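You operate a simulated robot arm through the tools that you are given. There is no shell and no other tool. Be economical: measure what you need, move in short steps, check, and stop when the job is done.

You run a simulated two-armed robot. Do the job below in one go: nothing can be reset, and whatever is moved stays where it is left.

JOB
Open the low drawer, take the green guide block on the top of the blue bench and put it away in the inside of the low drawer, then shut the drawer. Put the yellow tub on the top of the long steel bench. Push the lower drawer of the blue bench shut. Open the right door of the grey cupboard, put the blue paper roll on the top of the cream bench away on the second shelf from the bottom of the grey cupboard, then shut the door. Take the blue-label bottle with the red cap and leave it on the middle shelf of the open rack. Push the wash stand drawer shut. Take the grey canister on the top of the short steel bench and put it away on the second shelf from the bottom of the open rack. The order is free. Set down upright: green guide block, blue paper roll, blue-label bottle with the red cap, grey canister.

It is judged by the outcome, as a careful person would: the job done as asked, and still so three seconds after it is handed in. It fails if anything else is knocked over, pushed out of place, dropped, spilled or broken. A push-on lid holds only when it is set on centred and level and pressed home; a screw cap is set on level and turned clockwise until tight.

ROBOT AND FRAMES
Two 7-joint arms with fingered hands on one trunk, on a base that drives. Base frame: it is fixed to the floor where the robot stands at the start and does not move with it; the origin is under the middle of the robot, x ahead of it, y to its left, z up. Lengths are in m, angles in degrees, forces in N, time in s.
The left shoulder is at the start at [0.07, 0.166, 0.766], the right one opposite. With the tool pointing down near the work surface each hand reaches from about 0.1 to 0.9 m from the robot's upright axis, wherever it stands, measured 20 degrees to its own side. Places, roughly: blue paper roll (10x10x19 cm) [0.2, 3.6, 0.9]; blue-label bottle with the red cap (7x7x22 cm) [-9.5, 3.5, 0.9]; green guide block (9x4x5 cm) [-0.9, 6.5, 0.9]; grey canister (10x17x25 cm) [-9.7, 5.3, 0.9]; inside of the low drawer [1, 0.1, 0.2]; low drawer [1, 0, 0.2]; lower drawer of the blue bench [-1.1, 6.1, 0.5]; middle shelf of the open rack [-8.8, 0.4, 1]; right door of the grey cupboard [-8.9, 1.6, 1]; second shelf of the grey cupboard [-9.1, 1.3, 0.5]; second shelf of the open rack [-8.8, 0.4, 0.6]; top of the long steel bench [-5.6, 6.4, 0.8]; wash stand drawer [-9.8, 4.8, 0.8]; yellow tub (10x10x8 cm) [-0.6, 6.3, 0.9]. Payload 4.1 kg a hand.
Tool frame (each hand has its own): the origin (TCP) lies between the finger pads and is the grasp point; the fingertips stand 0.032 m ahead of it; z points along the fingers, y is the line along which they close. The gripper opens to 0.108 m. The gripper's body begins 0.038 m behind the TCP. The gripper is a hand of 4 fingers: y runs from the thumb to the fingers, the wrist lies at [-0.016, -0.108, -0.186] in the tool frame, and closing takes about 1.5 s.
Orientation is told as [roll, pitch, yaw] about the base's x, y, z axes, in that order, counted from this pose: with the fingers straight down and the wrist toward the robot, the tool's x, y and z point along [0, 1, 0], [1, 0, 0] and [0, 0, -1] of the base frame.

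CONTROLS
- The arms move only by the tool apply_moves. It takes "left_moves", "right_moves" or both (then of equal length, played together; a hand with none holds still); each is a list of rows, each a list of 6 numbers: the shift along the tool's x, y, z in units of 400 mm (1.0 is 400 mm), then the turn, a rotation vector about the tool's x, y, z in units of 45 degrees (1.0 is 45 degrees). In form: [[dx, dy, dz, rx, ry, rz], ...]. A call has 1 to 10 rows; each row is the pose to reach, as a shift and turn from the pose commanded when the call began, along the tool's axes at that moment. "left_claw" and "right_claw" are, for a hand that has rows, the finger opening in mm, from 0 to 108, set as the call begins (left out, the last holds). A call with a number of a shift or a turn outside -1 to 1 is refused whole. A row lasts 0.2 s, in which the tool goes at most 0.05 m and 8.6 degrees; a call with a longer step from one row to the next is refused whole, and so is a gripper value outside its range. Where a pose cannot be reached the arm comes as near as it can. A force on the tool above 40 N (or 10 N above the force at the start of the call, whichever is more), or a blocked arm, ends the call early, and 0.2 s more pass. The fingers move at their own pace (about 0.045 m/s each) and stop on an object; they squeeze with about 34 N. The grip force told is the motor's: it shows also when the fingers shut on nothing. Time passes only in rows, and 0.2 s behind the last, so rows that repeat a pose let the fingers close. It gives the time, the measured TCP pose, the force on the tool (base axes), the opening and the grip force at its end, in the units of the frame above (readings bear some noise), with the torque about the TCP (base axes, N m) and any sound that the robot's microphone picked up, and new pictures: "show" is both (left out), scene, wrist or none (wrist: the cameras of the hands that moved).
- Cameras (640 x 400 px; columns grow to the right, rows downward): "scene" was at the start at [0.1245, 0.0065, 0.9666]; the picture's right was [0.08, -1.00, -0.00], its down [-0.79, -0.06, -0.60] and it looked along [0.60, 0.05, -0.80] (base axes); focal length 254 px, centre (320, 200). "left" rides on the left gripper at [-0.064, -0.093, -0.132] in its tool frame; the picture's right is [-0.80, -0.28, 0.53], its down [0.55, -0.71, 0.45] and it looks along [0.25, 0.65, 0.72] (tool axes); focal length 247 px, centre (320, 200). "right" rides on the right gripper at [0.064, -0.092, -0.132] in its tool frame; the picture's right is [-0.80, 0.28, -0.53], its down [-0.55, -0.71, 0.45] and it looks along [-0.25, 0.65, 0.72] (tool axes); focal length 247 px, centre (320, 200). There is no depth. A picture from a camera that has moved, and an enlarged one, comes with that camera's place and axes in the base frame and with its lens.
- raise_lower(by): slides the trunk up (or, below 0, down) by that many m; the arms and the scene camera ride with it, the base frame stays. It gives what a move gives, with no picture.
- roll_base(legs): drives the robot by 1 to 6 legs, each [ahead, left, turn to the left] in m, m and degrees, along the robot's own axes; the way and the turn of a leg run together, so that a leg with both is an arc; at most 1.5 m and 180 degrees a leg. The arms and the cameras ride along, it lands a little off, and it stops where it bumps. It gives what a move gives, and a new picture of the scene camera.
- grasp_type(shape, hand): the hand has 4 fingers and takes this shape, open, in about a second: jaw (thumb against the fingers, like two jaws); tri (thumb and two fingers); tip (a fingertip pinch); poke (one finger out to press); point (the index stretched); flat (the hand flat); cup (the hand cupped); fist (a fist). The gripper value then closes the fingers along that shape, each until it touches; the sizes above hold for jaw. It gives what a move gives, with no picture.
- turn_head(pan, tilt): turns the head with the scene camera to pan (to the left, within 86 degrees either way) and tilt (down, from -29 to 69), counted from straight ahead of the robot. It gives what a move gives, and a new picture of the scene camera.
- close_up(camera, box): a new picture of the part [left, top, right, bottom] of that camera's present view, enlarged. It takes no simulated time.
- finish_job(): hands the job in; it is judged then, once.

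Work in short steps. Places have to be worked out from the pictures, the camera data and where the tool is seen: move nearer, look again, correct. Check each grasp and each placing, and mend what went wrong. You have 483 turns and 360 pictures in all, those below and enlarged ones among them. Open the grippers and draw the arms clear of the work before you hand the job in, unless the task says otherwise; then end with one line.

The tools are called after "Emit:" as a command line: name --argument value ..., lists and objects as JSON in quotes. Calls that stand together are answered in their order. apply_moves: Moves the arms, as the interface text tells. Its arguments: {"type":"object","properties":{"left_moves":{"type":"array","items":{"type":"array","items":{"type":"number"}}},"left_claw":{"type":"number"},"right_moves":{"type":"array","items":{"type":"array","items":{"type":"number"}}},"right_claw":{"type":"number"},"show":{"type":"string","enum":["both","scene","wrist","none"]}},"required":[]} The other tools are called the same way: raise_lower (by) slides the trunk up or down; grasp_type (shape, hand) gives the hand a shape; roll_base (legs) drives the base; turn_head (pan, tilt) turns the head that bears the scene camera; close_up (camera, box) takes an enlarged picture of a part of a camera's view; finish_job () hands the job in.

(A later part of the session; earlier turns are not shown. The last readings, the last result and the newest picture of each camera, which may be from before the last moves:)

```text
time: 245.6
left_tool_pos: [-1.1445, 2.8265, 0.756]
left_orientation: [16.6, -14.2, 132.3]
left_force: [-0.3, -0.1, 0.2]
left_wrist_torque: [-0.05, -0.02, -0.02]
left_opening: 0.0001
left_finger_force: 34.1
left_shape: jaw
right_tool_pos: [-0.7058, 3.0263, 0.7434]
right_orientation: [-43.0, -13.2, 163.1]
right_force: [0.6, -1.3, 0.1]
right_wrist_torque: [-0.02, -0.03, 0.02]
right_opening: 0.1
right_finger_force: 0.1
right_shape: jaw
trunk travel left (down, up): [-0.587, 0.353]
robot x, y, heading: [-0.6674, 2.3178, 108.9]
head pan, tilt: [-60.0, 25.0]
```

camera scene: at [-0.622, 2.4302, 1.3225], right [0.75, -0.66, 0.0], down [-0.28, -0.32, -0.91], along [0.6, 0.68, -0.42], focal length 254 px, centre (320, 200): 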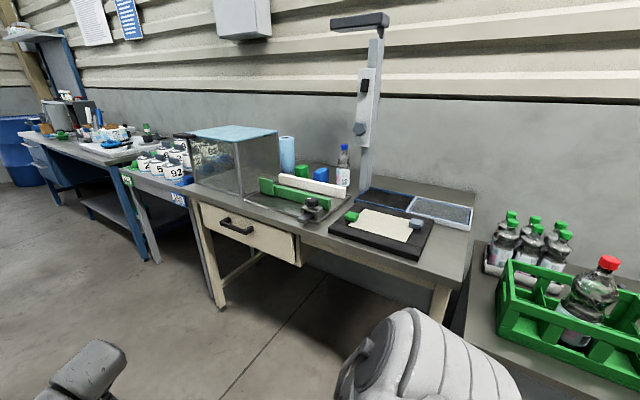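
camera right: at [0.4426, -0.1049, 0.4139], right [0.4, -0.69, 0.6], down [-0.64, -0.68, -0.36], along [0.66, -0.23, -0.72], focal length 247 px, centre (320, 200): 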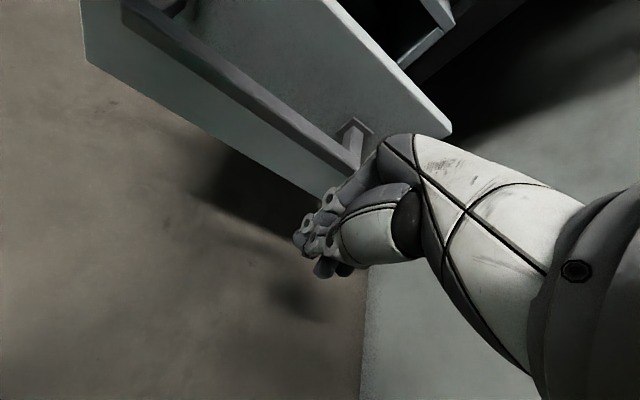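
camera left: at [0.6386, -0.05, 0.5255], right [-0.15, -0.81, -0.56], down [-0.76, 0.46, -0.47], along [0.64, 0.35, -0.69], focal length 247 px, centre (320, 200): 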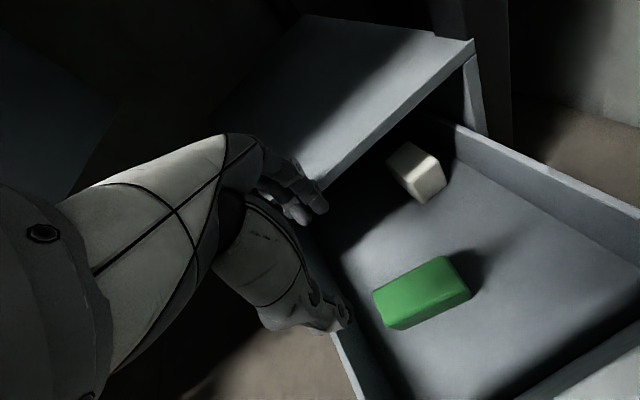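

It's following well. Continue to the full sideways orientation.

Emit:
apply_moves --right_moves '[[0, 0, 0, -0.09, -0.13, -0.084], [0, 0, 0, -0.18, -0.26, -0.168], [0, 0, 0, -0.27, -0.39, -0.25], [0, 0, 0, -0.36, -0.52, -0.335], [0, 0, 0, -0.45, -0.65, -0.42], [0, 0, 0, -0.54, -0.78, -0.5], [0, 0, 0, -0.633, -0.913, -0.587]]' --show "wrist"

```text
time: 247.2
left_tool_pos: [-1.1449, 2.8274, 0.7569]
left_orientation: [16.6, -14.1, 132.3]
left_force: [0.1, 0.5, -0.8]
left_wrist_torque: [-0.01, -0.03, -0.03]
left_opening: 0.0001
left_finger_force: 34.2
left_shape: jaw
right_tool_pos: [-0.7049, 3.0257, 0.7435]
right_orientation: [-90.0, 0.0, -160.8]
right_force: [0.5, 0.6, -0.5]
right_wrist_torque: [0.01, -0.05, -0.04]
right_opening: 0.0999
right_finger_force: 0.0
right_shape: jaw
trunk travel left (down, up): [-0.587, 0.353]
robot x, y, heading: [-0.6663, 2.3113, 108.7]
head pan, tilt: [-60.0, 25.0]
camera right: at [-0.577, 2.9323, 0.6775], right [-0.09, -0.6, 0.8], down [0.52, 0.66, 0.55], along [-0.85, 0.46, 0.25], focal length 247 px, centre (320, 200)
```

right: 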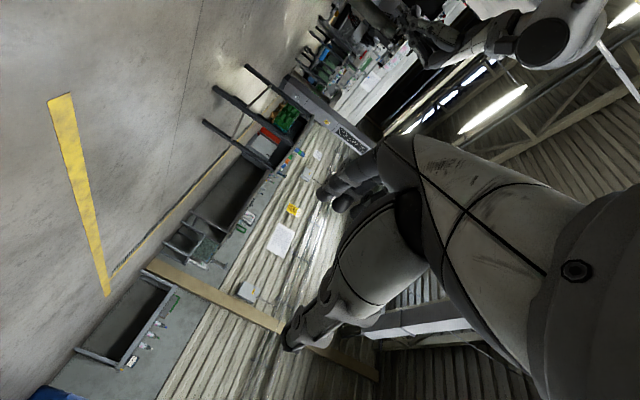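

The sideways orientation works for the right arm. I'll raise the trunk so both hands are above the bench clutter, then move up and turn toward the roll for an accurate look.

Emit:
raise_lower --by 0.35

Emit:
roll_base --legs '[[0.65, 0.1, 0], [0, 0, -80]]'

Emit:
turn_head --pan 5 --tilt 35

```text
time: 250.6
left_tool_pos: [-1.1464, 2.8269, 1.1056]
left_orientation: [16.6, -14.1, 132.3]
left_force: [0.3, -0.5, 0.7]
left_wrist_torque: [0.02, -0.02, 0.03]
left_opening: 0.0002
left_finger_force: 34.1
left_shape: jaw
right_tool_pos: [-0.7059, 3.0254, 1.0934]
right_orientation: [-90.0, -0.2, -160.9]
right_force: [-0.3, 0.0, 0.5]
right_wrist_torque: [0.03, -0.01, 0.0]
right_opening: 0.1001
right_finger_force: 0.1
right_shape: jaw
trunk travel left (down, up): [-0.937, 0.003]
robot x, y, heading: [-0.6634, 2.3118, 108.9]
head pan, tilt: [-60.0, 25.0]
```

```text
time: 257.7
left_tool_pos: [-0.5558, 3.4658, 1.1068]
left_orientation: [16.6, -14.2, 52.9]
left_force: [-0.7, -0.1, 0.1]
left_wrist_torque: [0.0, -0.01, -0.01]
left_opening: 0.0002
left_finger_force: 34.4
left_shape: jaw
right_tool_pos: [-0.2789, 3.0703, 1.0947]
right_orientation: [-89.9, -0.2, 119.7]
right_force: [0.2, 0.0, 0.4]
right_wrist_torque: [-0.03, 0.03, 0.02]
right_opening: 0.0999
right_finger_force: 0.1
right_shape: jaw
trunk travel left (down, up): [-0.937, 0.003]
robot x, y, heading: [-0.9723, 2.9017, 29.2]
head pan, tilt: [-60.0, 25.0]
camera scene: at [-0.8493, 2.8797, 1.6725], right [-0.51, -0.86, 0.0], down [-0.36, 0.22, -0.91], along [0.78, -0.46, -0.42], focal length 254 px, centre (320, 200)
```

scene: 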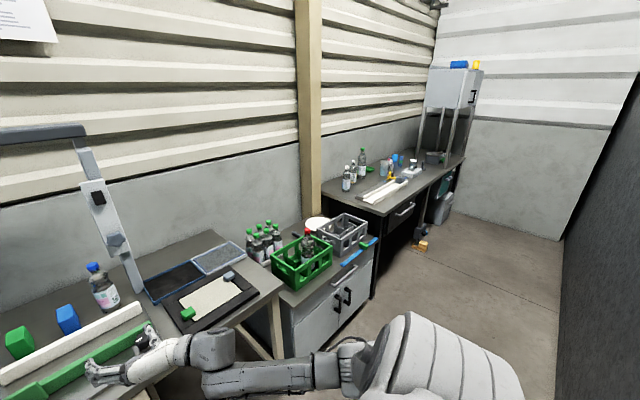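

```text
time: 259.0
left_tool_pos: [-0.556, 3.4654, 1.1069]
left_orientation: [16.5, -14.2, 52.9]
left_force: [0.5, 0.5, -0.2]
left_wrist_torque: [-0.03, 0.02, 0.01]
left_opening: 0.0
left_finger_force: 33.9
left_shape: jaw
right_tool_pos: [-0.2792, 3.0712, 1.0931]
right_orientation: [-90.1, -0.3, 119.7]
right_force: [0.3, 0.1, -0.4]
right_wrist_torque: [0.03, 0.02, -0.02]
right_opening: 0.1
right_finger_force: 0.0
right_shape: jaw
trunk travel left (down, up): [-0.937, 0.003]
robot x, y, heading: [-0.9739, 2.9023, 29.2]
head pan, tilt: [5.0, 35.0]
camera scene: at [-0.8557, 2.9761, 1.6567], right [0.56, -0.83, 0.0], down [-0.47, -0.32, -0.82], along [0.68, 0.46, -0.57], focal length 254 px, centre (320, 200)
```

scene: 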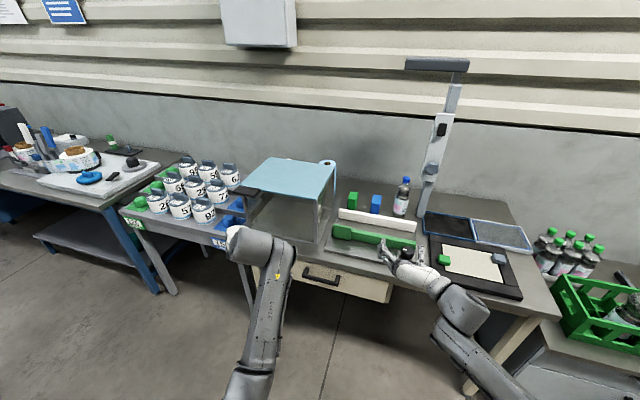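

Emit:
close_up --camera "scene" --box '[230, 140, 450, 280]'

```text
2.86 times, centred on (340, 210) of scene
camera zoom: at [-0.8557, 2.9761, 1.6567], right [0.56, -0.83, 0.0], down [-0.47, -0.32, -0.82], along [0.68, 0.46, -0.57], focal length 725 px, centre (263, 171)
```

zoom: 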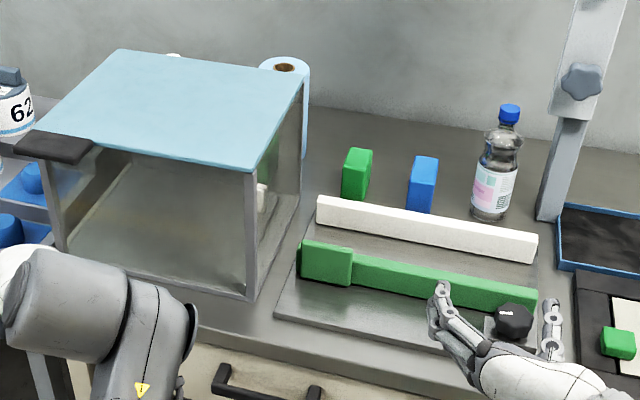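

Triangulation puts the roll's axis at [0.189, 3.633], top z≈1.04, and the tank's back corner at [0.07, 3.52] with its lid at z≈1.10. I'll raise both hands and pitch the right hand 45° down to approach over the tank's corner.

Emit:
apply_moves --right_moves '[[-0.06, 0, -0.03, 0, 0.15, 0], [-0.12, 0, -0.06, 0, 0.3, 0], [-0.18, 0, -0.09, 0, 0.45, 0], [-0.24, 0, -0.12, 0, 0.6, 0], [-0.3, 0, -0.15, 0, 0.75, 0], [-0.35, 0, -0.18, 0, 0.9, 0], [-0.4, 0, -0.2, 0, 1.0, 0]]' --left_moves '[[0, -0.04, -0.05, 0, 0, 0], [0, -0.08, -0.1, 0, 0, 0], [0, -0.12, -0.15, 0, 0, 0], [0, -0.16, -0.2, 0, 0, 0], [0, -0.2, -0.25, 0, 0, 0], [0, -0.24, -0.3, 0, 0, 0], [0, -0.28, -0.35, 0, 0, 0]]' --show "scene"

```text
time: 259.9
left_tool_pos: [-0.6053, 3.4735, 1.1821]
left_orientation: [24.1, -20.2, 53.8]
left_force: [-0.3, 0.0, -1.0]
left_wrist_torque: [-0.03, 0.0, -0.01]
left_opening: 0.0
left_finger_force: 34.1
left_shape: jaw
right_tool_pos: [-0.3111, 3.0524, 1.166]
right_orientation: [-69.6, -0.3, 119.7]
right_force: [-0.1, 0.6, 0.9]
right_wrist_torque: [0.02, 0.03, 0.04]
right_opening: 0.1
right_finger_force: 0.1
right_shape: jaw
trunk travel left (down, up): [-0.937, 0.003]
robot x, y, heading: [-0.9722, 2.9015, 29.2]
head pan, tilt: [5.0, 35.0]
stopped in row 4 (left hand): the arm was blocked; the commanded pose is now the measured one
camera scene: at [-0.8564, 2.9764, 1.6566], right [0.56, -0.83, 0.0], down [-0.47, -0.32, -0.82], along [0.68, 0.46, -0.57], focal length 254 px, centre (320, 200)
```

scene: 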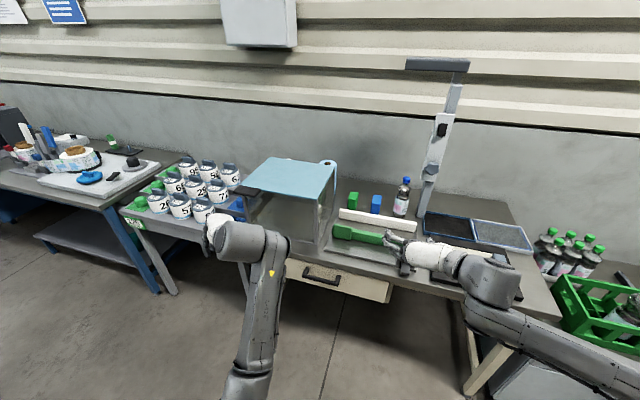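

Left stopped at z 1.18, which clears the lid. I'll finish pitching and raising the right hand.

Emit:
apply_moves --right_moves '[[-0.05, 0, -0.04, 0, 0.17, 0], [-0.1, 0, -0.08, 0, 0.34, 0], [-0.15, 0, -0.12, 0, 0.5, 0], [-0.186, 0, -0.148, 0, 0.66, 0]]' --right_claw 108 --show "none"

Emit:
roll_base --legs '[[0.4, 0.278, -2]]'

```text
time: 260.9
left_tool_pos: [-0.6052, 3.4741, 1.1805]
left_orientation: [24.2, -20.1, 53.8]
left_force: [-0.1, -0.2, -0.9]
left_wrist_torque: [0.02, 0.03, -0.02]
left_opening: 0.0
left_finger_force: 34.3
left_shape: jaw
right_tool_pos: [-0.3376, 3.0384, 1.256]
right_orientation: [-39.9, -0.1, 119.7]
right_force: [0.1, -0.6, 0.5]
right_wrist_torque: [-0.05, 0.0, 0.0]
right_opening: 0.1076
right_finger_force: 0.0
right_shape: jaw
trunk travel left (down, up): [-0.937, 0.003]
robot x, y, heading: [-0.9722, 2.9018, 29.4]
head pan, tilt: [5.0, 35.0]
```

```text
time: 263.8
left_tool_pos: [-0.3665, 3.8945, 1.1815]
left_orientation: [24.2, -20.1, 51.7]
left_force: [-0.4, -0.1, 0.6]
left_wrist_torque: [0.02, 0.02, 0.03]
left_opening: 0.0
left_finger_force: 33.4
left_shape: jaw
right_tool_pos: [-0.114, 3.4477, 1.2565]
right_orientation: [-40.0, -0.1, 117.6]
right_force: [-0.9, -0.4, 0.9]
right_wrist_torque: [0.01, 0.01, -0.04]
right_opening: 0.1075
right_finger_force: 0.0
right_shape: jaw
trunk travel left (down, up): [-0.937, 0.003]
robot x, y, heading: [-0.7518, 3.3324, 27.2]
head pan, tilt: [5.0, 35.0]
camera scene: at [-0.6356, 3.4053, 1.6568], right [0.53, -0.85, 0.0], down [-0.49, -0.31, -0.82], along [0.69, 0.44, -0.57], focal length 254 px, centre (320, 200)
```

scene: 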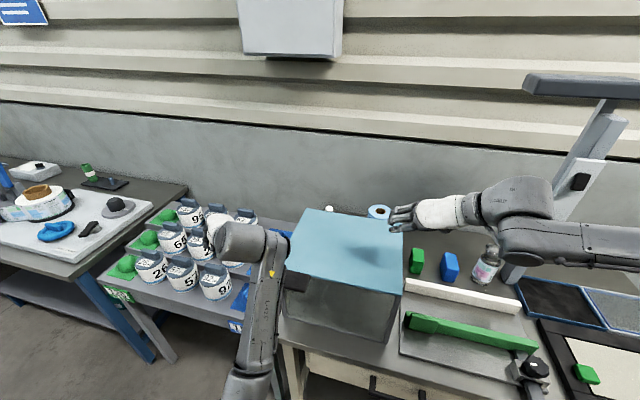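

I'll take a close look at roll, lid and fingers from here.

Emit:
close_up --camera "scene" --box '[290, 150, 510, 300]'

Emit:
close_up --camera "right" --box '[0, 0, 640, 400]'

```text
2.67 times, centred on (400, 225) of scene
camera zoom: at [-0.6356, 3.4053, 1.6568], right [0.53, -0.85, 0.0], down [-0.49, -0.31, -0.82], along [0.69, 0.44, -0.57], focal length 677 px, centre (107, 133)
```

zoom: 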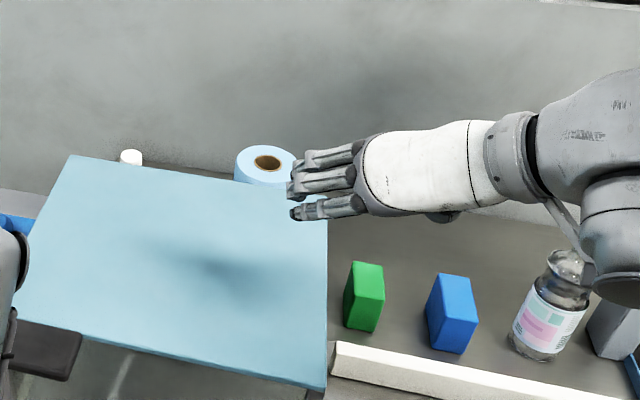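

```text
1.00 times, centred on (320, 200) of right (not enlarged: the box is as wide or as high as the picture)
camera zoom: at [-0.1916, 3.3038, 1.3142], right [0.11, 0.37, 0.92], down [0.95, -0.3, 0.01], along [0.28, 0.88, -0.39], focal length 247 px, centre (320, 200)
```

zoom: 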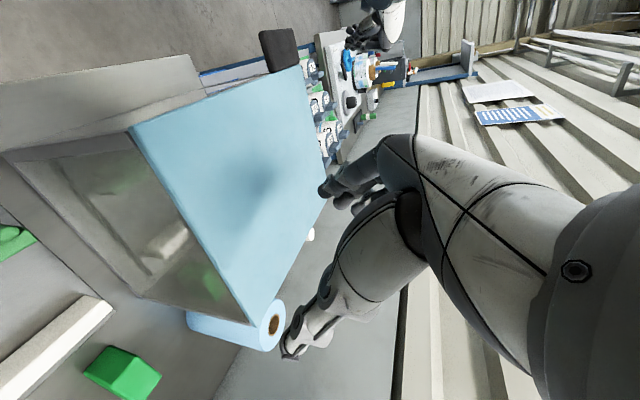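

Roll centre ≈ [0.172, 3.632]; the lid corner lies 14 cm in front of it. I'll steepen to 60° and move to a pre-grasp point up-axis from the roll.

Emit:
apply_moves --right_moves '[[-0.045, 0.011, 0.09, 0, 0.03, 0], [-0.09, 0.022, 0.18, 0, 0.06, 0], [-0.135, 0.033, 0.27, 0, 0.1, 0], [-0.18, 0.044, 0.36, 0, 0.13, 0], [-0.225, 0.055, 0.45, 0, 0.16, 0], [-0.27, 0.066, 0.54, 0, 0.19, 0], [-0.315, 0.077, 0.63, 0, 0.22, 0]]' --show "wrist"

Emit:
close_up --camera "scene" --box '[290, 150, 510, 300]'

```text
time: 265.4
left_tool_pos: [-0.365, 3.8991, 1.1785]
left_orientation: [24.1, -19.9, 51.7]
left_force: [-0.5, -1.0, -0.3]
left_wrist_torque: [-0.01, 0.01, -0.01]
left_opening: 0.0
left_finger_force: 34.1
left_shape: jaw
right_tool_pos: [0.0998, 3.6002, 1.1417]
right_orientation: [-29.8, -0.2, 117.9]
right_force: [0.9, 0.2, -0.9]
right_wrist_torque: [0.01, 0.02, 0.01]
right_opening: 0.1079
right_finger_force: 0.0
right_shape: jaw
trunk travel left (down, up): [-0.937, 0.003]
robot x, y, heading: [-0.7542, 3.3376, 27.3]
head pan, tilt: [5.0, 35.0]
camera right: at [0.0338, 3.4618, 1.223], right [0.25, 0.45, 0.86], down [0.95, -0.3, -0.12], along [0.2, 0.84, -0.5], focal length 247 px, centre (320, 200)
```

right: 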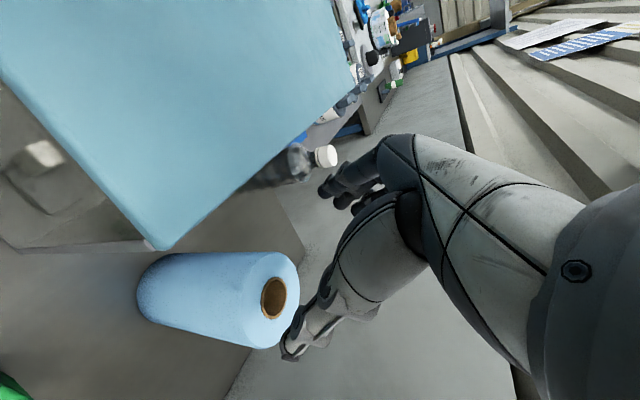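

```text
2.67 times, centred on (400, 225) of scene
camera zoom: at [-0.6344, 3.412, 1.6563], right [0.53, -0.85, 0.0], down [-0.49, -0.31, -0.82], along [0.69, 0.43, -0.58], focal length 677 px, centre (107, 133)
```

zoom: 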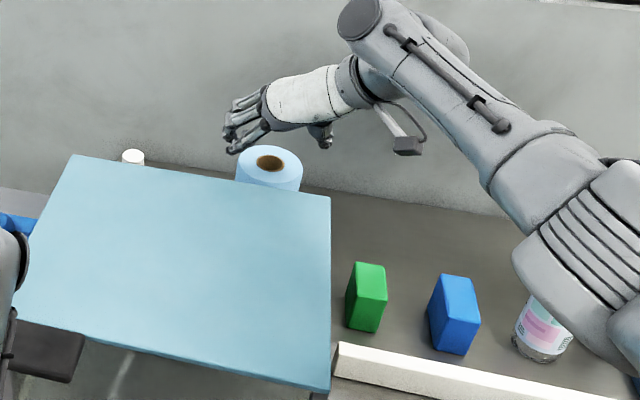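

Roll is about 9 mm toward the thumb side. Correct and advance halfway.

Emit:
apply_moves --right_moves '[[0, -0.0215, 0, 0, 0, 0], [0, -0.0215, 0.08, 0, 0, 0], [0, -0.0215, 0.16, 0, 0, 0]]' --show "wrist"

Emit:
close_up --camera "scene" --box '[340, 150, 460, 250]'

```text
time: 266.1
left_tool_pos: [-0.3655, 3.8948, 1.1817]
left_orientation: [24.3, -20.0, 51.6]
left_force: [0.0, -0.2, 0.0]
left_wrist_torque: [0.05, 0.01, 0.02]
left_opening: 0.0
left_finger_force: 34.3
left_shape: jaw
right_tool_pos: [0.1039, 3.59, 1.1343]
right_orientation: [-30.1, -0.1, 117.8]
right_force: [-0.9, -0.3, 0.4]
right_wrist_torque: [0.01, -0.02, 0.0]
right_opening: 0.1075
right_finger_force: 0.0
right_shape: jaw
right hand out of reach, approached as far as the arm can: row 2, 3
trunk travel left (down, up): [-0.937, 0.003]
robot x, y, heading: [-0.7551, 3.3393, 27.2]
head pan, tilt: [5.0, 35.0]
camera right: at [0.0374, 3.4514, 1.214], right [0.25, 0.44, 0.86], down [0.95, -0.3, -0.11], along [0.21, 0.84, -0.49], focal length 247 px, centre (320, 200)
```

right: 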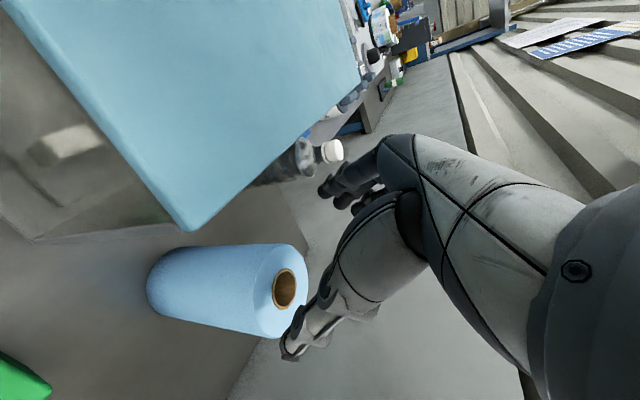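

```text
4.00 times, centred on (400, 200) of scene
camera zoom: at [-0.6352, 3.406, 1.6567], right [0.53, -0.85, 0.0], down [-0.49, -0.31, -0.82], along [0.69, 0.44, -0.57], focal length 1015 px, centre (0, 200)
```

zoom: 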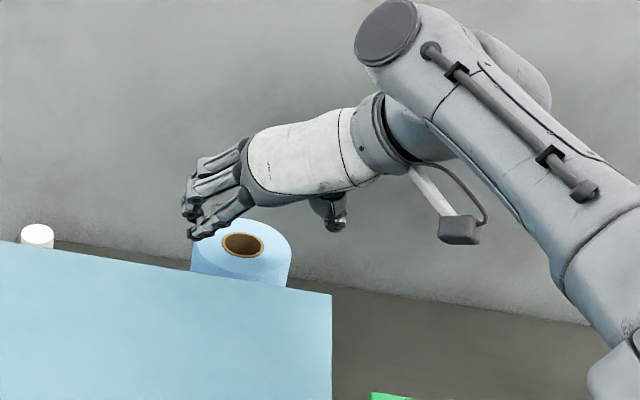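

The arm is at full reach. I'll roll the base 10 cm closer; the fingers stay above the roll's top.

Emit:
roll_base --legs '[[0.11, 0, 0]]'

Emit:
close_up --camera "right" --box '[100, 120, 420, 400]'

```text
time: 267.3
left_tool_pos: [-0.2678, 3.9427, 1.182]
left_orientation: [24.2, -20.2, 51.5]
left_force: [0.1, 0.2, -0.2]
left_wrist_torque: [0.0, -0.02, 0.01]
left_opening: 0.0
left_finger_force: 34.2
left_shape: jaw
right_tool_pos: [0.2006, 3.6387, 1.1344]
right_orientation: [-30.2, -0.3, 117.5]
right_force: [-0.4, -0.6, 0.2]
right_wrist_torque: [-0.02, 0.01, 0.0]
right_opening: 0.1078
right_finger_force: 0.0
right_shape: jaw
trunk travel left (down, up): [-0.937, 0.003]
robot x, y, heading: [-0.6582, 3.3842, 27.0]
head pan, tilt: [5.0, 35.0]
camera scene: at [-0.539, 3.4558, 1.657], right [0.53, -0.85, 0.0], down [-0.48, -0.3, -0.82], along [0.69, 0.44, -0.57], focal length 254 px, centre (320, 200)
```

scene: 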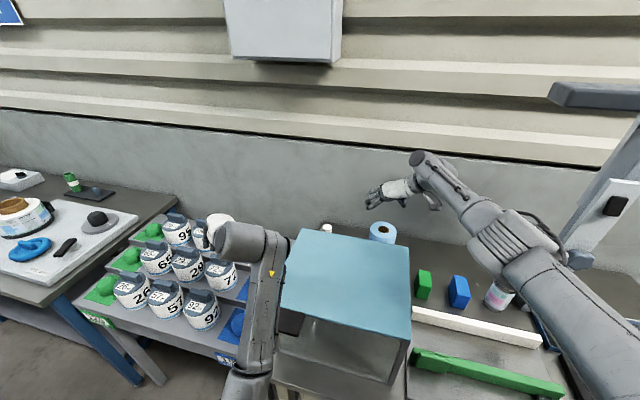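

```text
1.43 times, centred on (260, 260) of right
camera zoom: at [0.1341, 3.5, 1.215], right [0.24, 0.44, 0.86], down [0.95, -0.3, -0.11], along [0.21, 0.84, -0.49], focal length 353 px, centre (406, 114)
```

zoom: 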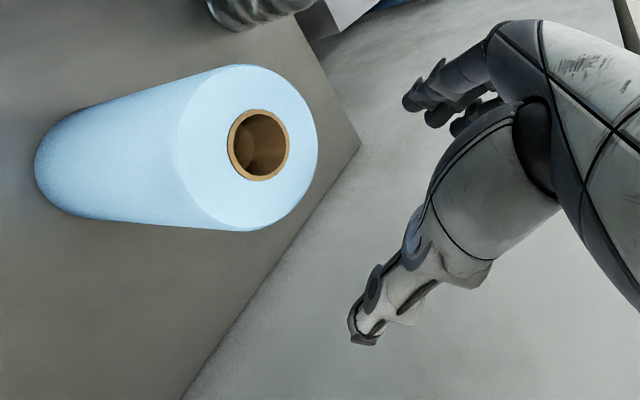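

Roll centre is confirmed at [0.171, 3.627]. Since the palm must clear the roll's top edge, I'll grip near the top (TCP z≈1.03), approaching along the finger axis.

Emit:
apply_moves --right_moves '[[0.1, 0.008, -0.02, 0, 0, 0], [0.2, 0.008, -0.038, 0, 0, 0], [0.2, 0.008, 0.05, 0, 0, 0], [0.2, 0.008, 0.12, 0, 0, 0]]' --show "none"

Emit:
close_up --camera "right" --box '[100, 120, 420, 400]'

Emit:
close_up --camera "scene" --box '[330, 160, 450, 270]'

```text
time: 268.3
left_tool_pos: [-0.2665, 3.944, 1.1816]
left_orientation: [24.3, -20.1, 51.6]
left_force: [-1.2, -0.4, -0.4]
left_wrist_torque: [0.0, 0.01, -0.01]
left_opening: 0.0
left_finger_force: 34.5
left_shape: jaw
right_tool_pos: [0.1605, 3.6212, 1.0516]
right_orientation: [-30.0, -0.1, 117.6]
right_force: [-0.1, 0.1, 0.1]
right_wrist_torque: [-0.01, -0.03, -0.03]
right_opening: 0.1076
right_finger_force: 0.0
right_shape: jaw
trunk travel left (down, up): [-0.937, 0.003]
robot x, y, heading: [-0.6558, 3.3894, 27.0]
head pan, tilt: [5.0, 35.0]
```

```text
1.43 times, centred on (260, 260) of right
camera zoom: at [0.0947, 3.4831, 1.1318], right [0.25, 0.45, 0.86], down [0.95, -0.3, -0.11], along [0.21, 0.84, -0.5], focal length 353 px, centre (406, 114)
```

zoom: 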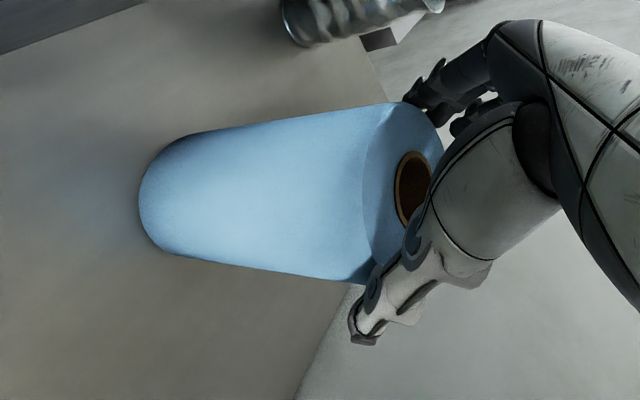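

```text
3.64 times, centred on (390, 215) of scene
camera zoom: at [-0.5363, 3.4576, 1.6566], right [0.53, -0.85, 0.0], down [-0.49, -0.31, -0.82], along [0.69, 0.44, -0.57], focal length 923 px, centre (66, 146)
```

zoom: 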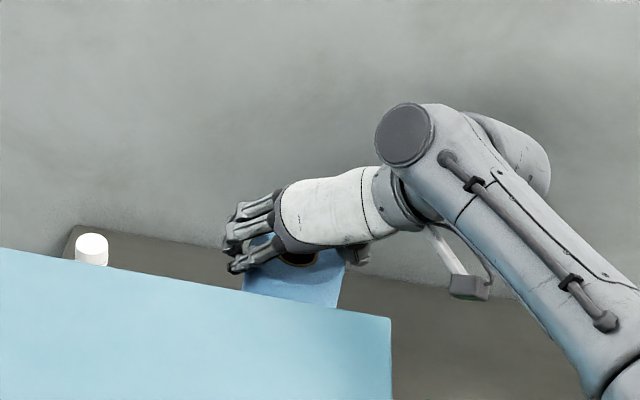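

The fingers straddle the roll with no contact. Advance 27 mm and close.

Emit:
apply_moves --right_moves '[[0, 0, 0.035, 0, 0, 0], [0, 0, 0.067, 0, 0, 0], [0, 0, 0.067, 0, 0, 0]]' --show "none"

Emit:
apply_moves --right_moves '[[0, 0, 0, 0, 0, 0], [0, 0, 0, 0, 0, 0], [0, 0, 0, 0, 0, 0], [0, 0, 0, 0, 0, 0]]' --right_claw 80 --show "none"

Emit:
close_up --camera "right" --box '[100, 120, 420, 400]'

```text
time: 269.1
left_tool_pos: [-0.2696, 3.9425, 1.183]
left_orientation: [24.3, -20.1, 51.6]
left_force: [1.1, -0.2, 0.0]
left_wrist_torque: [0.02, -0.02, 0.01]
left_opening: 0.0001
left_finger_force: 33.9
left_shape: jaw
right_tool_pos: [0.1721, 3.6269, 1.0306]
right_orientation: [-30.2, -0.2, 117.6]
right_force: [-3.1, -1.4, 7.1]
right_wrist_torque: [-0.11, 0.0, -0.02]
right_opening: 0.1079
right_finger_force: 0.2
right_shape: jaw
trunk travel left (down, up): [-0.937, 0.003]
robot x, y, heading: [-0.6565, 3.3875, 27.3]
head pan, tilt: [5.0, 35.0]
```

```text
time: 270.1
left_tool_pos: [-0.2685, 3.9437, 1.1816]
left_orientation: [24.2, -20.2, 51.6]
left_force: [-0.3, 0.0, 0.5]
left_wrist_torque: [0.03, 0.01, 0.0]
left_opening: 0.0
left_finger_force: 34.5
left_shape: jaw
right_tool_pos: [0.1713, 3.6282, 1.0295]
right_orientation: [-30.1, -0.1, 117.6]
right_force: [-1.5, -0.9, 5.7]
right_wrist_torque: [0.26, 0.04, 0.06]
right_opening: 0.0912
right_finger_force: 33.9
right_shape: jaw
trunk travel left (down, up): [-0.937, 0.003]
robot x, y, heading: [-0.6565, 3.3843, 27.1]
head pan, tilt: [5.0, 35.0]
```

```text
1.43 times, centred on (260, 260) of right
camera zoom: at [0.1048, 3.4892, 1.1099], right [0.25, 0.44, 0.86], down [0.95, -0.3, -0.11], along [0.21, 0.84, -0.49], focal length 353 px, centre (406, 114)
```

zoom: 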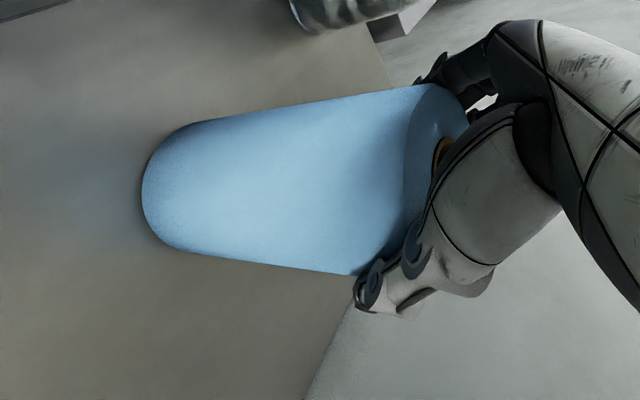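

Gripped at 91 mm. I'll lift straight up slowly and check that the roll holds.

Emit:
apply_moves --right_moves '[[-0.0125, 0, -0.022, 0, 0, 0], [-0.04, 0, -0.07, 0, 0, 0], [-0.08, 0, -0.14, 0, 0, 0], [-0.12, 0, -0.21, 0, 0, 0], [-0.16, 0, -0.28, 0, 0, 0], [-0.2, 0, -0.35, 0, 0, 0]]' --show "scene"

```text
time: 271.5
left_tool_pos: [-0.2674, 3.9442, 1.1807]
left_orientation: [24.3, -20.1, 51.6]
left_force: [0.0, -0.1, -0.3]
left_wrist_torque: [0.0, 0.02, 0.02]
left_opening: 0.0
left_finger_force: 34.3
left_shape: jaw
right_tool_pos: [0.172, 3.6276, 1.1894]
right_orientation: [-30.0, -0.3, 117.5]
right_force: [-0.7, -0.1, -3.5]
right_wrist_torque: [0.02, 0.01, 0.04]
right_opening: 0.0913
right_finger_force: 33.8
right_shape: jaw
trunk travel left (down, up): [-0.937, 0.003]
robot x, y, heading: [-0.6573, 3.3887, 27.2]
head pan, tilt: [5.0, 35.0]
camera scene: at [-0.537, 3.4569, 1.6566], right [0.53, -0.85, 0.0], down [-0.49, -0.31, -0.82], along [0.69, 0.44, -0.57], focal length 254 px, centre (320, 200)
```

scene: 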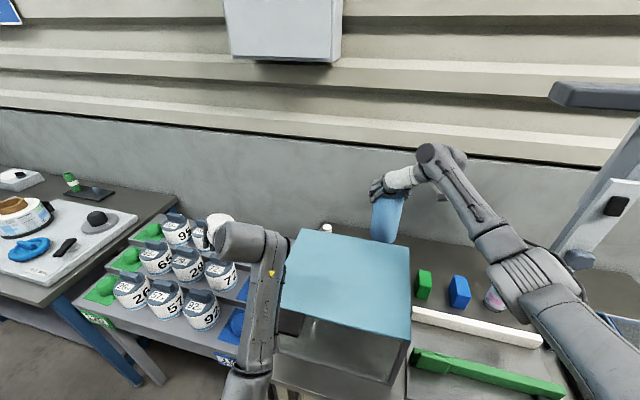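

Lifting fine. Raise another 13 cm to clear the tank lid.

Emit:
apply_moves --right_moves '[[-0.04, 0, -0.07, 0, 0, 0], [-0.08, 0, -0.14, 0, 0, 0], [-0.12, 0, -0.21, 0, 0, 0], [-0.17, 0, -0.295, 0, 0, 0]]' --show "none"

Emit:
close_up --camera "scene" --box '[270, 90, 470, 290]'

```text
time: 272.5
left_tool_pos: [-0.2658, 3.9448, 1.1803]
left_orientation: [24.2, -20.1, 51.6]
left_force: [-0.1, -0.8, -0.8]
left_wrist_torque: [-0.01, 0.0, 0.0]
left_opening: 0.0002
left_finger_force: 33.5
left_shape: jaw
right_tool_pos: [0.1713, 3.6271, 1.3266]
right_orientation: [-30.0, -0.2, 117.5]
right_force: [0.1, 1.0, -3.8]
right_wrist_torque: [-0.06, -0.02, -0.01]
right_opening: 0.0913
right_finger_force: 34.2
right_shape: jaw
trunk travel left (down, up): [-0.937, 0.003]
robot x, y, heading: [-0.6547, 3.3864, 27.0]
head pan, tilt: [5.0, 35.0]
```

```text
2.00 times, centred on (370, 190) of scene
camera zoom: at [-0.5375, 3.457, 1.6566], right [0.53, -0.85, 0.0], down [-0.49, -0.31, -0.82], along [0.69, 0.44, -0.57], focal length 508 px, centre (220, 220)
```

zoom: 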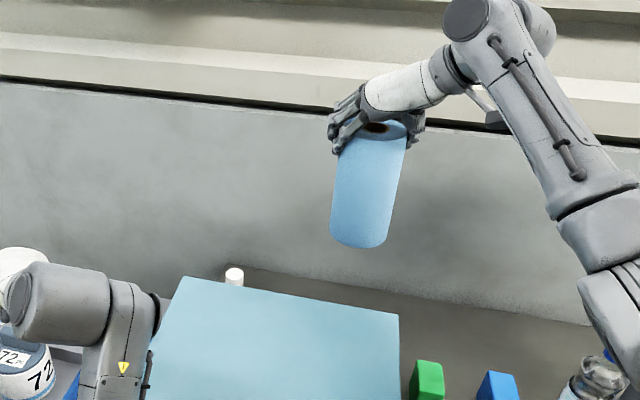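

The roll is held and its bottom clears the lid. I'll back straight out and turn to look down the hall toward the cupboard.

Emit:
roll_base --legs '[[-0.7, 0, 0], [0, 0, 150]]'

Emit:
turn_head --pan 0 --tilt 12

```text
time: 282.5
left_tool_pos: [-1.8891, 2.7802, 1.1809]
left_orientation: [24.3, -20.1, -158.4]
left_force: [0.0, -0.4, 0.3]
left_wrist_torque: [0.02, 0.01, -0.01]
left_opening: 0.0
left_finger_force: 33.8
left_shape: jaw
right_tool_pos: [-2.1105, 3.2767, 1.3245]
right_orientation: [-30.0, -0.2, -92.4]
right_force: [0.2, -0.2, -2.4]
right_wrist_torque: [0.0, -0.02, 0.0]
right_opening: 0.0911
right_finger_force: 33.8
right_shape: jaw
trunk travel left (down, up): [-0.937, 0.003]
robot x, y, heading: [-1.2725, 3.0725, 177.0]
head pan, tilt: [5.0, 35.0]
camera scene: at [-1.4111, 3.0698, 1.6566], right [-0.04, 1.0, 0.0], down [0.57, 0.02, -0.82], along [-0.82, -0.03, -0.57], focal length 254 px, centre (320, 200)
```

scene: 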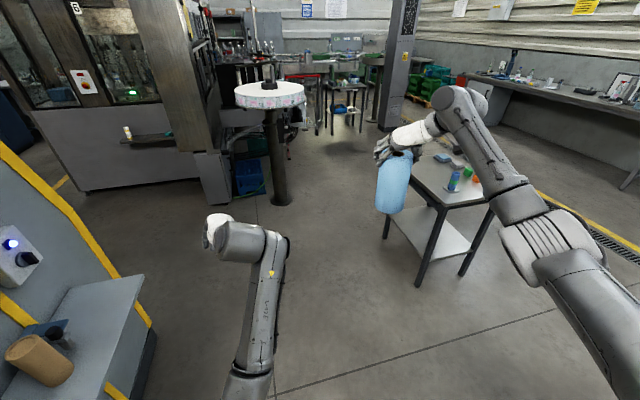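

```text
time: 283.4
left_tool_pos: [-1.8892, 2.7802, 1.1806]
left_orientation: [24.4, -20.1, -158.4]
left_force: [-0.6, -0.1, 0.5]
left_wrist_torque: [0.0, -0.03, -0.02]
left_opening: 0.0001
left_finger_force: 34.2
left_shape: jaw
right_tool_pos: [-2.1098, 3.2755, 1.3249]
right_orientation: [-29.9, -0.2, -92.5]
right_force: [0.5, 0.7, -2.7]
right_wrist_torque: [-0.01, -0.02, 0.02]
right_opening: 0.0914
right_finger_force: 34.0
right_shape: jaw
trunk travel left (down, up): [-0.937, 0.003]
robot x, y, heading: [-1.2718, 3.0691, 177.2]
head pan, tilt: [0.0, 12.0]
camera scene: at [-1.4163, 3.0774, 1.6934], right [0.05, 1.0, 0.0], down [0.21, -0.01, -0.98], along [-0.98, 0.05, -0.21], focal length 254 px, centre (320, 200)
```

scene: 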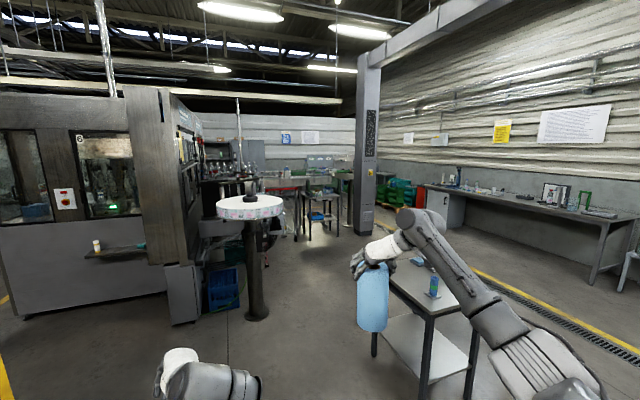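

The hall has a machine on the left, a rotary table near [-3.7, 2.6] and a small table around [-2.9, 3.9]. I'll go around the small table's far side, then look again.

Emit:
roll_base --legs '[[0.3, -1.45, 0], [1.4, -0.3, 0], [1.4, 0, 0], [0.8, 0, 0]]'

Emit:
turn_head --pan 25 --tilt 15

```text
time: 307.9
left_tool_pos: [-5.6873, 4.7647, 1.1832]
left_orientation: [24.5, -20.4, -159.4]
left_force: [1.0, -0.1, 0.8]
left_wrist_torque: [0.08, 0.0, 0.0]
left_opening: 0.0
left_finger_force: 34.4
left_shape: jaw
right_tool_pos: [-5.9006, 5.2634, 1.3284]
right_orientation: [-30.1, -0.1, -93.5]
right_force: [0.1, 0.0, -2.7]
right_wrist_torque: [0.0, -0.01, -0.02]
right_opening: 0.0911
right_finger_force: 33.9
right_shape: jaw
trunk travel left (down, up): [-0.937, 0.003]
robot x, y, heading: [-5.0685, 5.0402, 176.2]
head pan, tilt: [0.0, 12.0]
camera scene: at [-5.218, 5.052, 1.6938], right [0.07, 1.0, 0.0], down [0.21, -0.01, -0.98], along [-0.97, 0.07, -0.21], focal length 254 px, centre (320, 200)
```

scene: 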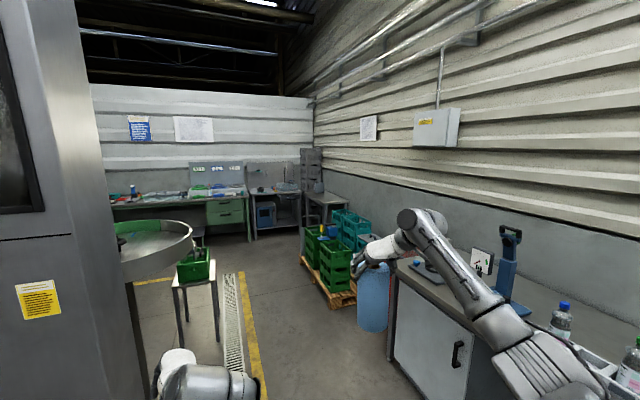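

```text
time: 308.8
left_tool_pos: [-5.686, 4.764, 1.1874]
left_orientation: [24.6, -20.8, -159.4]
left_force: [0.1, -0.8, 0.4]
left_wrist_torque: [-0.02, -0.02, -0.02]
left_opening: 0.0
left_finger_force: 34.2
left_shape: jaw
right_tool_pos: [-5.8968, 5.2646, 1.3295]
right_orientation: [-30.3, -0.1, -93.5]
right_force: [0.0, 0.1, -3.9]
right_wrist_torque: [0.04, -0.03, -0.04]
right_opening: 0.0912
right_finger_force: 34.2
right_shape: jaw
trunk travel left (down, up): [-0.937, 0.003]
robot x, y, heading: [-5.0647, 5.0452, 176.3]
head pan, tilt: [25.0, 15.0]
camera scene: at [-5.2147, 5.0142, 1.6887], right [-0.36, 0.93, 0.0], down [0.25, 0.09, -0.96], along [-0.9, -0.35, -0.26], focal length 254 px, centre (320, 200)
```

scene: 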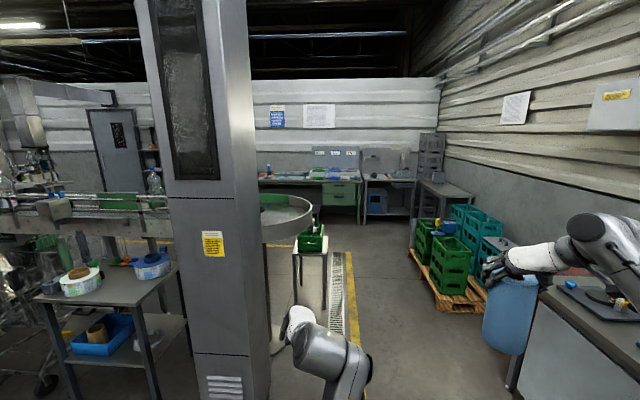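

Ahead there's a gap between the green-crate stand on the left and the pallet on the right. I'll drive through it and look left for the cupboard.

Emit:
roll_base --legs '[[1.0, 0.25, 0], [1.4, 0.0, 0]]'

Emit:
turn_head --pan 50 --tilt 12

```text
time: 320.7
left_tool_pos: [-8.0963, 4.6799, 1.1857]
left_orientation: [24.4, -20.6, -159.3]
left_force: [0.2, -0.2, 0.0]
left_wrist_torque: [-0.03, 0.02, 0.03]
left_opening: 0.0004
left_finger_force: 33.8
left_shape: jaw
right_tool_pos: [-8.3084, 5.1816, 1.3307]
right_orientation: [-30.3, -0.1, -93.4]
right_force: [-0.6, -0.7, -3.6]
right_wrist_torque: [0.0, -0.04, 0.0]
right_opening: 0.091
right_finger_force: 33.8
right_shape: jaw
trunk travel left (down, up): [-0.937, 0.003]
robot x, y, heading: [-7.4802, 4.9587, 176.1]
head pan, tilt: [25.0, 15.0]
camera scene: at [-7.6176, 4.9302, 1.6887], right [-0.36, 0.93, 0.0], down [0.24, 0.09, -0.97], along [-0.9, -0.35, -0.26], focal length 254 px, centre (320, 200)
```

scene: 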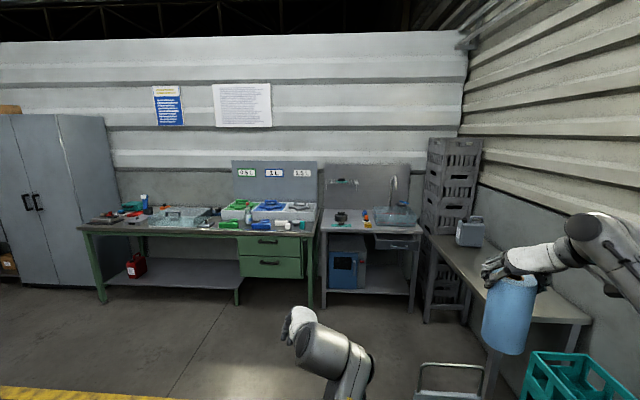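

```text
time: 321.6
left_tool_pos: [-8.0962, 4.6799, 1.1853]
left_orientation: [24.4, -20.6, -159.4]
left_force: [-0.1, 0.2, 0.0]
left_wrist_torque: [0.01, 0.04, -0.02]
left_opening: 0.0
left_finger_force: 33.4
left_shape: jaw
right_tool_pos: [-8.3095, 5.1817, 1.3296]
right_orientation: [-30.3, -0.2, -93.5]
right_force: [0.2, -0.3, -3.1]
right_wrist_torque: [0.0, -0.05, 0.01]
right_opening: 0.0911
right_finger_force: 34.2
right_shape: jaw
trunk travel left (down, up): [-0.937, 0.003]
robot x, y, heading: [-7.4799, 4.9609, 176.1]
head pan, tilt: [50.0, 12.0]
camera scene: at [-7.5961, 4.8969, 1.6935], right [-0.72, 0.69, 0.0], down [0.15, 0.15, -0.98], along [-0.68, -0.7, -0.21], focal length 254 px, centre (320, 200)
```

scene: 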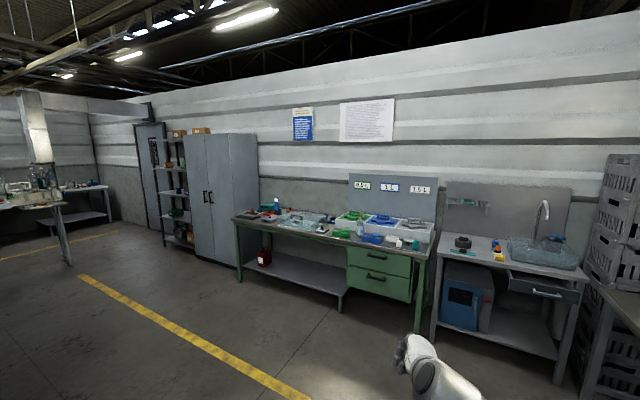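

The grey cupboard and open rack stand left of the green bench along the end wall; the wash stand drawer and canister are to the right. I'll turn to face that wall and move over to the cupboard.

Emit:
roll_base --legs '[[0, 0, 21], [0.5, 1.0, 0], [0.4, 1.35, 0], [0.2, 0.55, 0]]'

Emit:
turn_head --pan 0 --tilt 25

```text
time: 325.8
left_tool_pos: [-7.9459, 3.9458, 1.1806]
left_orientation: [24.0, -20.0, -132.2]
left_force: [-0.1, -1.0, -0.4]
left_wrist_torque: [-0.02, -0.07, 0.06]
left_opening: 0.0001
left_finger_force: 34.1
left_shape: jaw
right_tool_pos: [-8.3643, 4.2939, 1.3265]
right_orientation: [-29.9, 0.3, -66.5]
right_force: [-1.7, 0.9, -4.0]
right_wrist_torque: [0.0, -0.08, 0.01]
right_opening: 0.0907
right_finger_force: 34.6
right_shape: jaw
trunk travel left (down, up): [-0.937, 0.003]
robot x, y, heading: [-7.5206, 4.4851, -157.1]
head pan, tilt: [50.0, 12.0]
stopped in leg 2: the robot was blocked; the commanded pose is now the measured one
camera scene: at [-7.6099, 4.3868, 1.6945], right [-0.96, 0.29, -0.01], down [0.07, 0.19, -0.98], along [-0.28, -0.94, -0.2], focal length 254 px, centre (320, 200)
```

scene: 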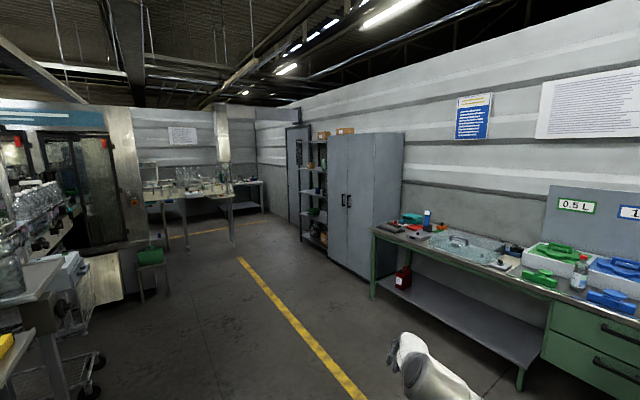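

```text
time: 327.0
left_tool_pos: [-7.9382, 3.9475, 1.1834]
left_orientation: [23.7, -20.3, -132.1]
left_force: [-0.5, -0.2, 0.0]
left_wrist_torque: [0.0, -0.01, 0.05]
left_opening: 0.0
left_finger_force: 34.0
left_shape: jaw
right_tool_pos: [-8.3569, 4.2945, 1.333]
right_orientation: [-30.4, 0.4, -66.5]
right_force: [-1.1, 1.4, -3.2]
right_wrist_torque: [-0.01, -0.01, 0.01]
right_opening: 0.0909
right_finger_force: 34.4
right_shape: jaw
trunk travel left (down, up): [-0.937, 0.003]
robot x, y, heading: [-7.5227, 4.4865, -156.6]
head pan, tilt: [0.0, 25.0]
camera scene: at [-7.6574, 4.439, 1.6734], right [-0.4, 0.92, -0.01], down [0.39, 0.16, -0.91], along [-0.83, -0.36, -0.42], focal length 254 px, centre (320, 200)
```

scene: 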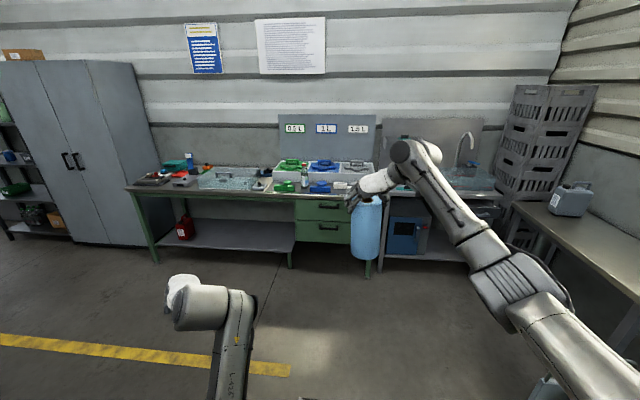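

The robot bumped something on its left/rear. I'll look there before moving.

Emit:
turn_head --pan 86 --tilt 45

```text
time: 328.6
left_tool_pos: [-7.9365, 3.9448, 1.1834]
left_orientation: [23.7, -20.3, -132.0]
left_force: [0.6, -0.4, -0.2]
left_wrist_torque: [-0.02, -0.01, -0.04]
left_opening: 0.0001
left_finger_force: 34.1
left_shape: jaw
right_tool_pos: [-8.3555, 4.2917, 1.3326]
right_orientation: [-30.4, 0.4, -66.4]
right_force: [0.1, -0.4, -3.2]
right_wrist_torque: [0.0, -0.06, 0.0]
right_opening: 0.0909
right_finger_force: 33.5
right_shape: jaw
trunk travel left (down, up): [-0.937, 0.003]
robot x, y, heading: [-7.5225, 4.4819, -156.5]
head pan, tilt: [85.9, 45.0]
camera scene: at [-7.5451, 4.3966, 1.6434], right [-0.94, -0.33, 0.0], down [-0.23, 0.66, -0.71], along [0.24, -0.67, -0.7], focal length 254 px, centre (320, 200)
```

scene: 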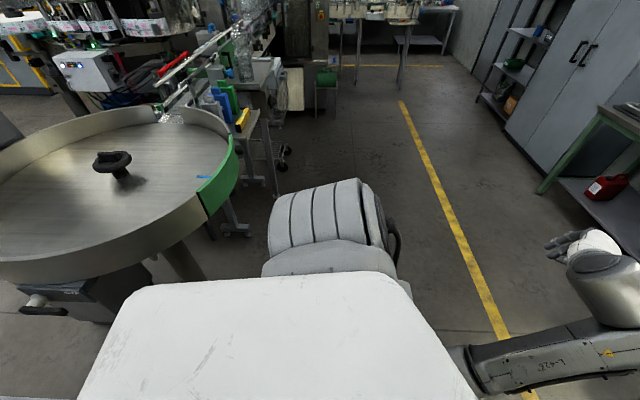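

A large rotary bowl is at my rear left; I'll move forward away from it first, then square up and strafe left.

Emit:
roll_base --legs '[[0.6, -0.05, 0], [0, 0, -6.5], [0.1, 1.3, 0], [0, 1.0, 0]]'

Emit:
turn_head --pan 0 --tilt 25

```text
time: 329.3
left_tool_pos: [-7.9309, 3.9317, 1.1796]
left_orientation: [23.2, -19.9, -131.6]
left_force: [-0.6, -0.3, -0.4]
left_wrist_torque: [0.02, -0.03, 0.03]
left_opening: 0.0001
left_finger_force: 33.9
left_shape: jaw
right_tool_pos: [-8.3493, 4.2758, 1.3332]
right_orientation: [-30.4, 1.1, -66.2]
right_force: [1.0, -0.2, -3.8]
right_wrist_torque: [-0.01, -0.04, 0.03]
right_opening: 0.091
right_finger_force: 34.3
right_shape: jaw
trunk travel left (down, up): [-0.937, 0.003]
robot x, y, heading: [-7.5193, 4.4813, -156.4]
head pan, tilt: [85.9, 45.0]
stopped in leg 1: the robot was blocked; the commanded pose is now the measured one
camera scene: at [-7.5455, 4.3973, 1.6434], right [-0.94, -0.33, 0.0], down [-0.23, 0.66, -0.71], along [0.24, -0.67, -0.7], focal length 254 px, centre (320, 200)
```

scene: 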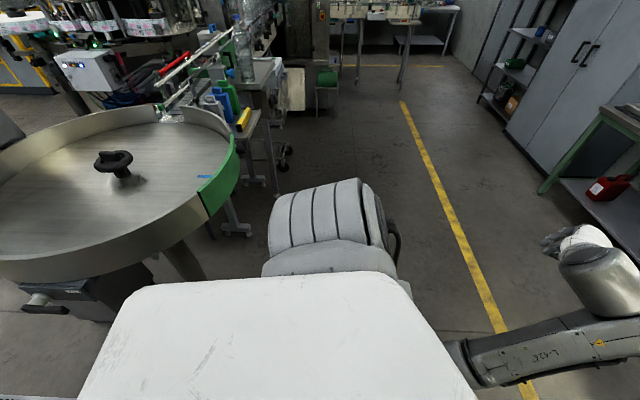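

```text
time: 330.9
left_tool_pos: [-7.9312, 3.9319, 1.1791]
left_orientation: [23.1, -20.0, -131.6]
left_force: [0.0, 0.1, -0.2]
left_wrist_torque: [0.02, -0.01, 0.01]
left_opening: 0.0001
left_finger_force: 33.9
left_shape: jaw
right_tool_pos: [-8.3505, 4.276, 1.3327]
right_orientation: [-30.3, 1.1, -66.3]
right_force: [-0.8, -0.1, -3.8]
right_wrist_torque: [0.01, 0.01, 0.0]
right_opening: 0.0907
right_finger_force: 33.7
right_shape: jaw
trunk travel left (down, up): [-0.937, 0.003]
robot x, y, heading: [-7.5172, 4.4849, -156.7]
head pan, tilt: [0.0, 25.0]
camera scene: at [-7.6574, 4.4364, 1.6733], right [-0.4, 0.92, -0.01], down [0.39, 0.16, -0.91], along [-0.83, -0.37, -0.42], focal length 254 px, centre (320, 200)
```

scene: 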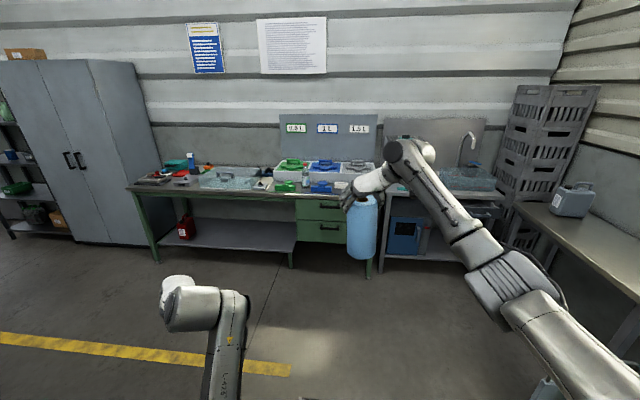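

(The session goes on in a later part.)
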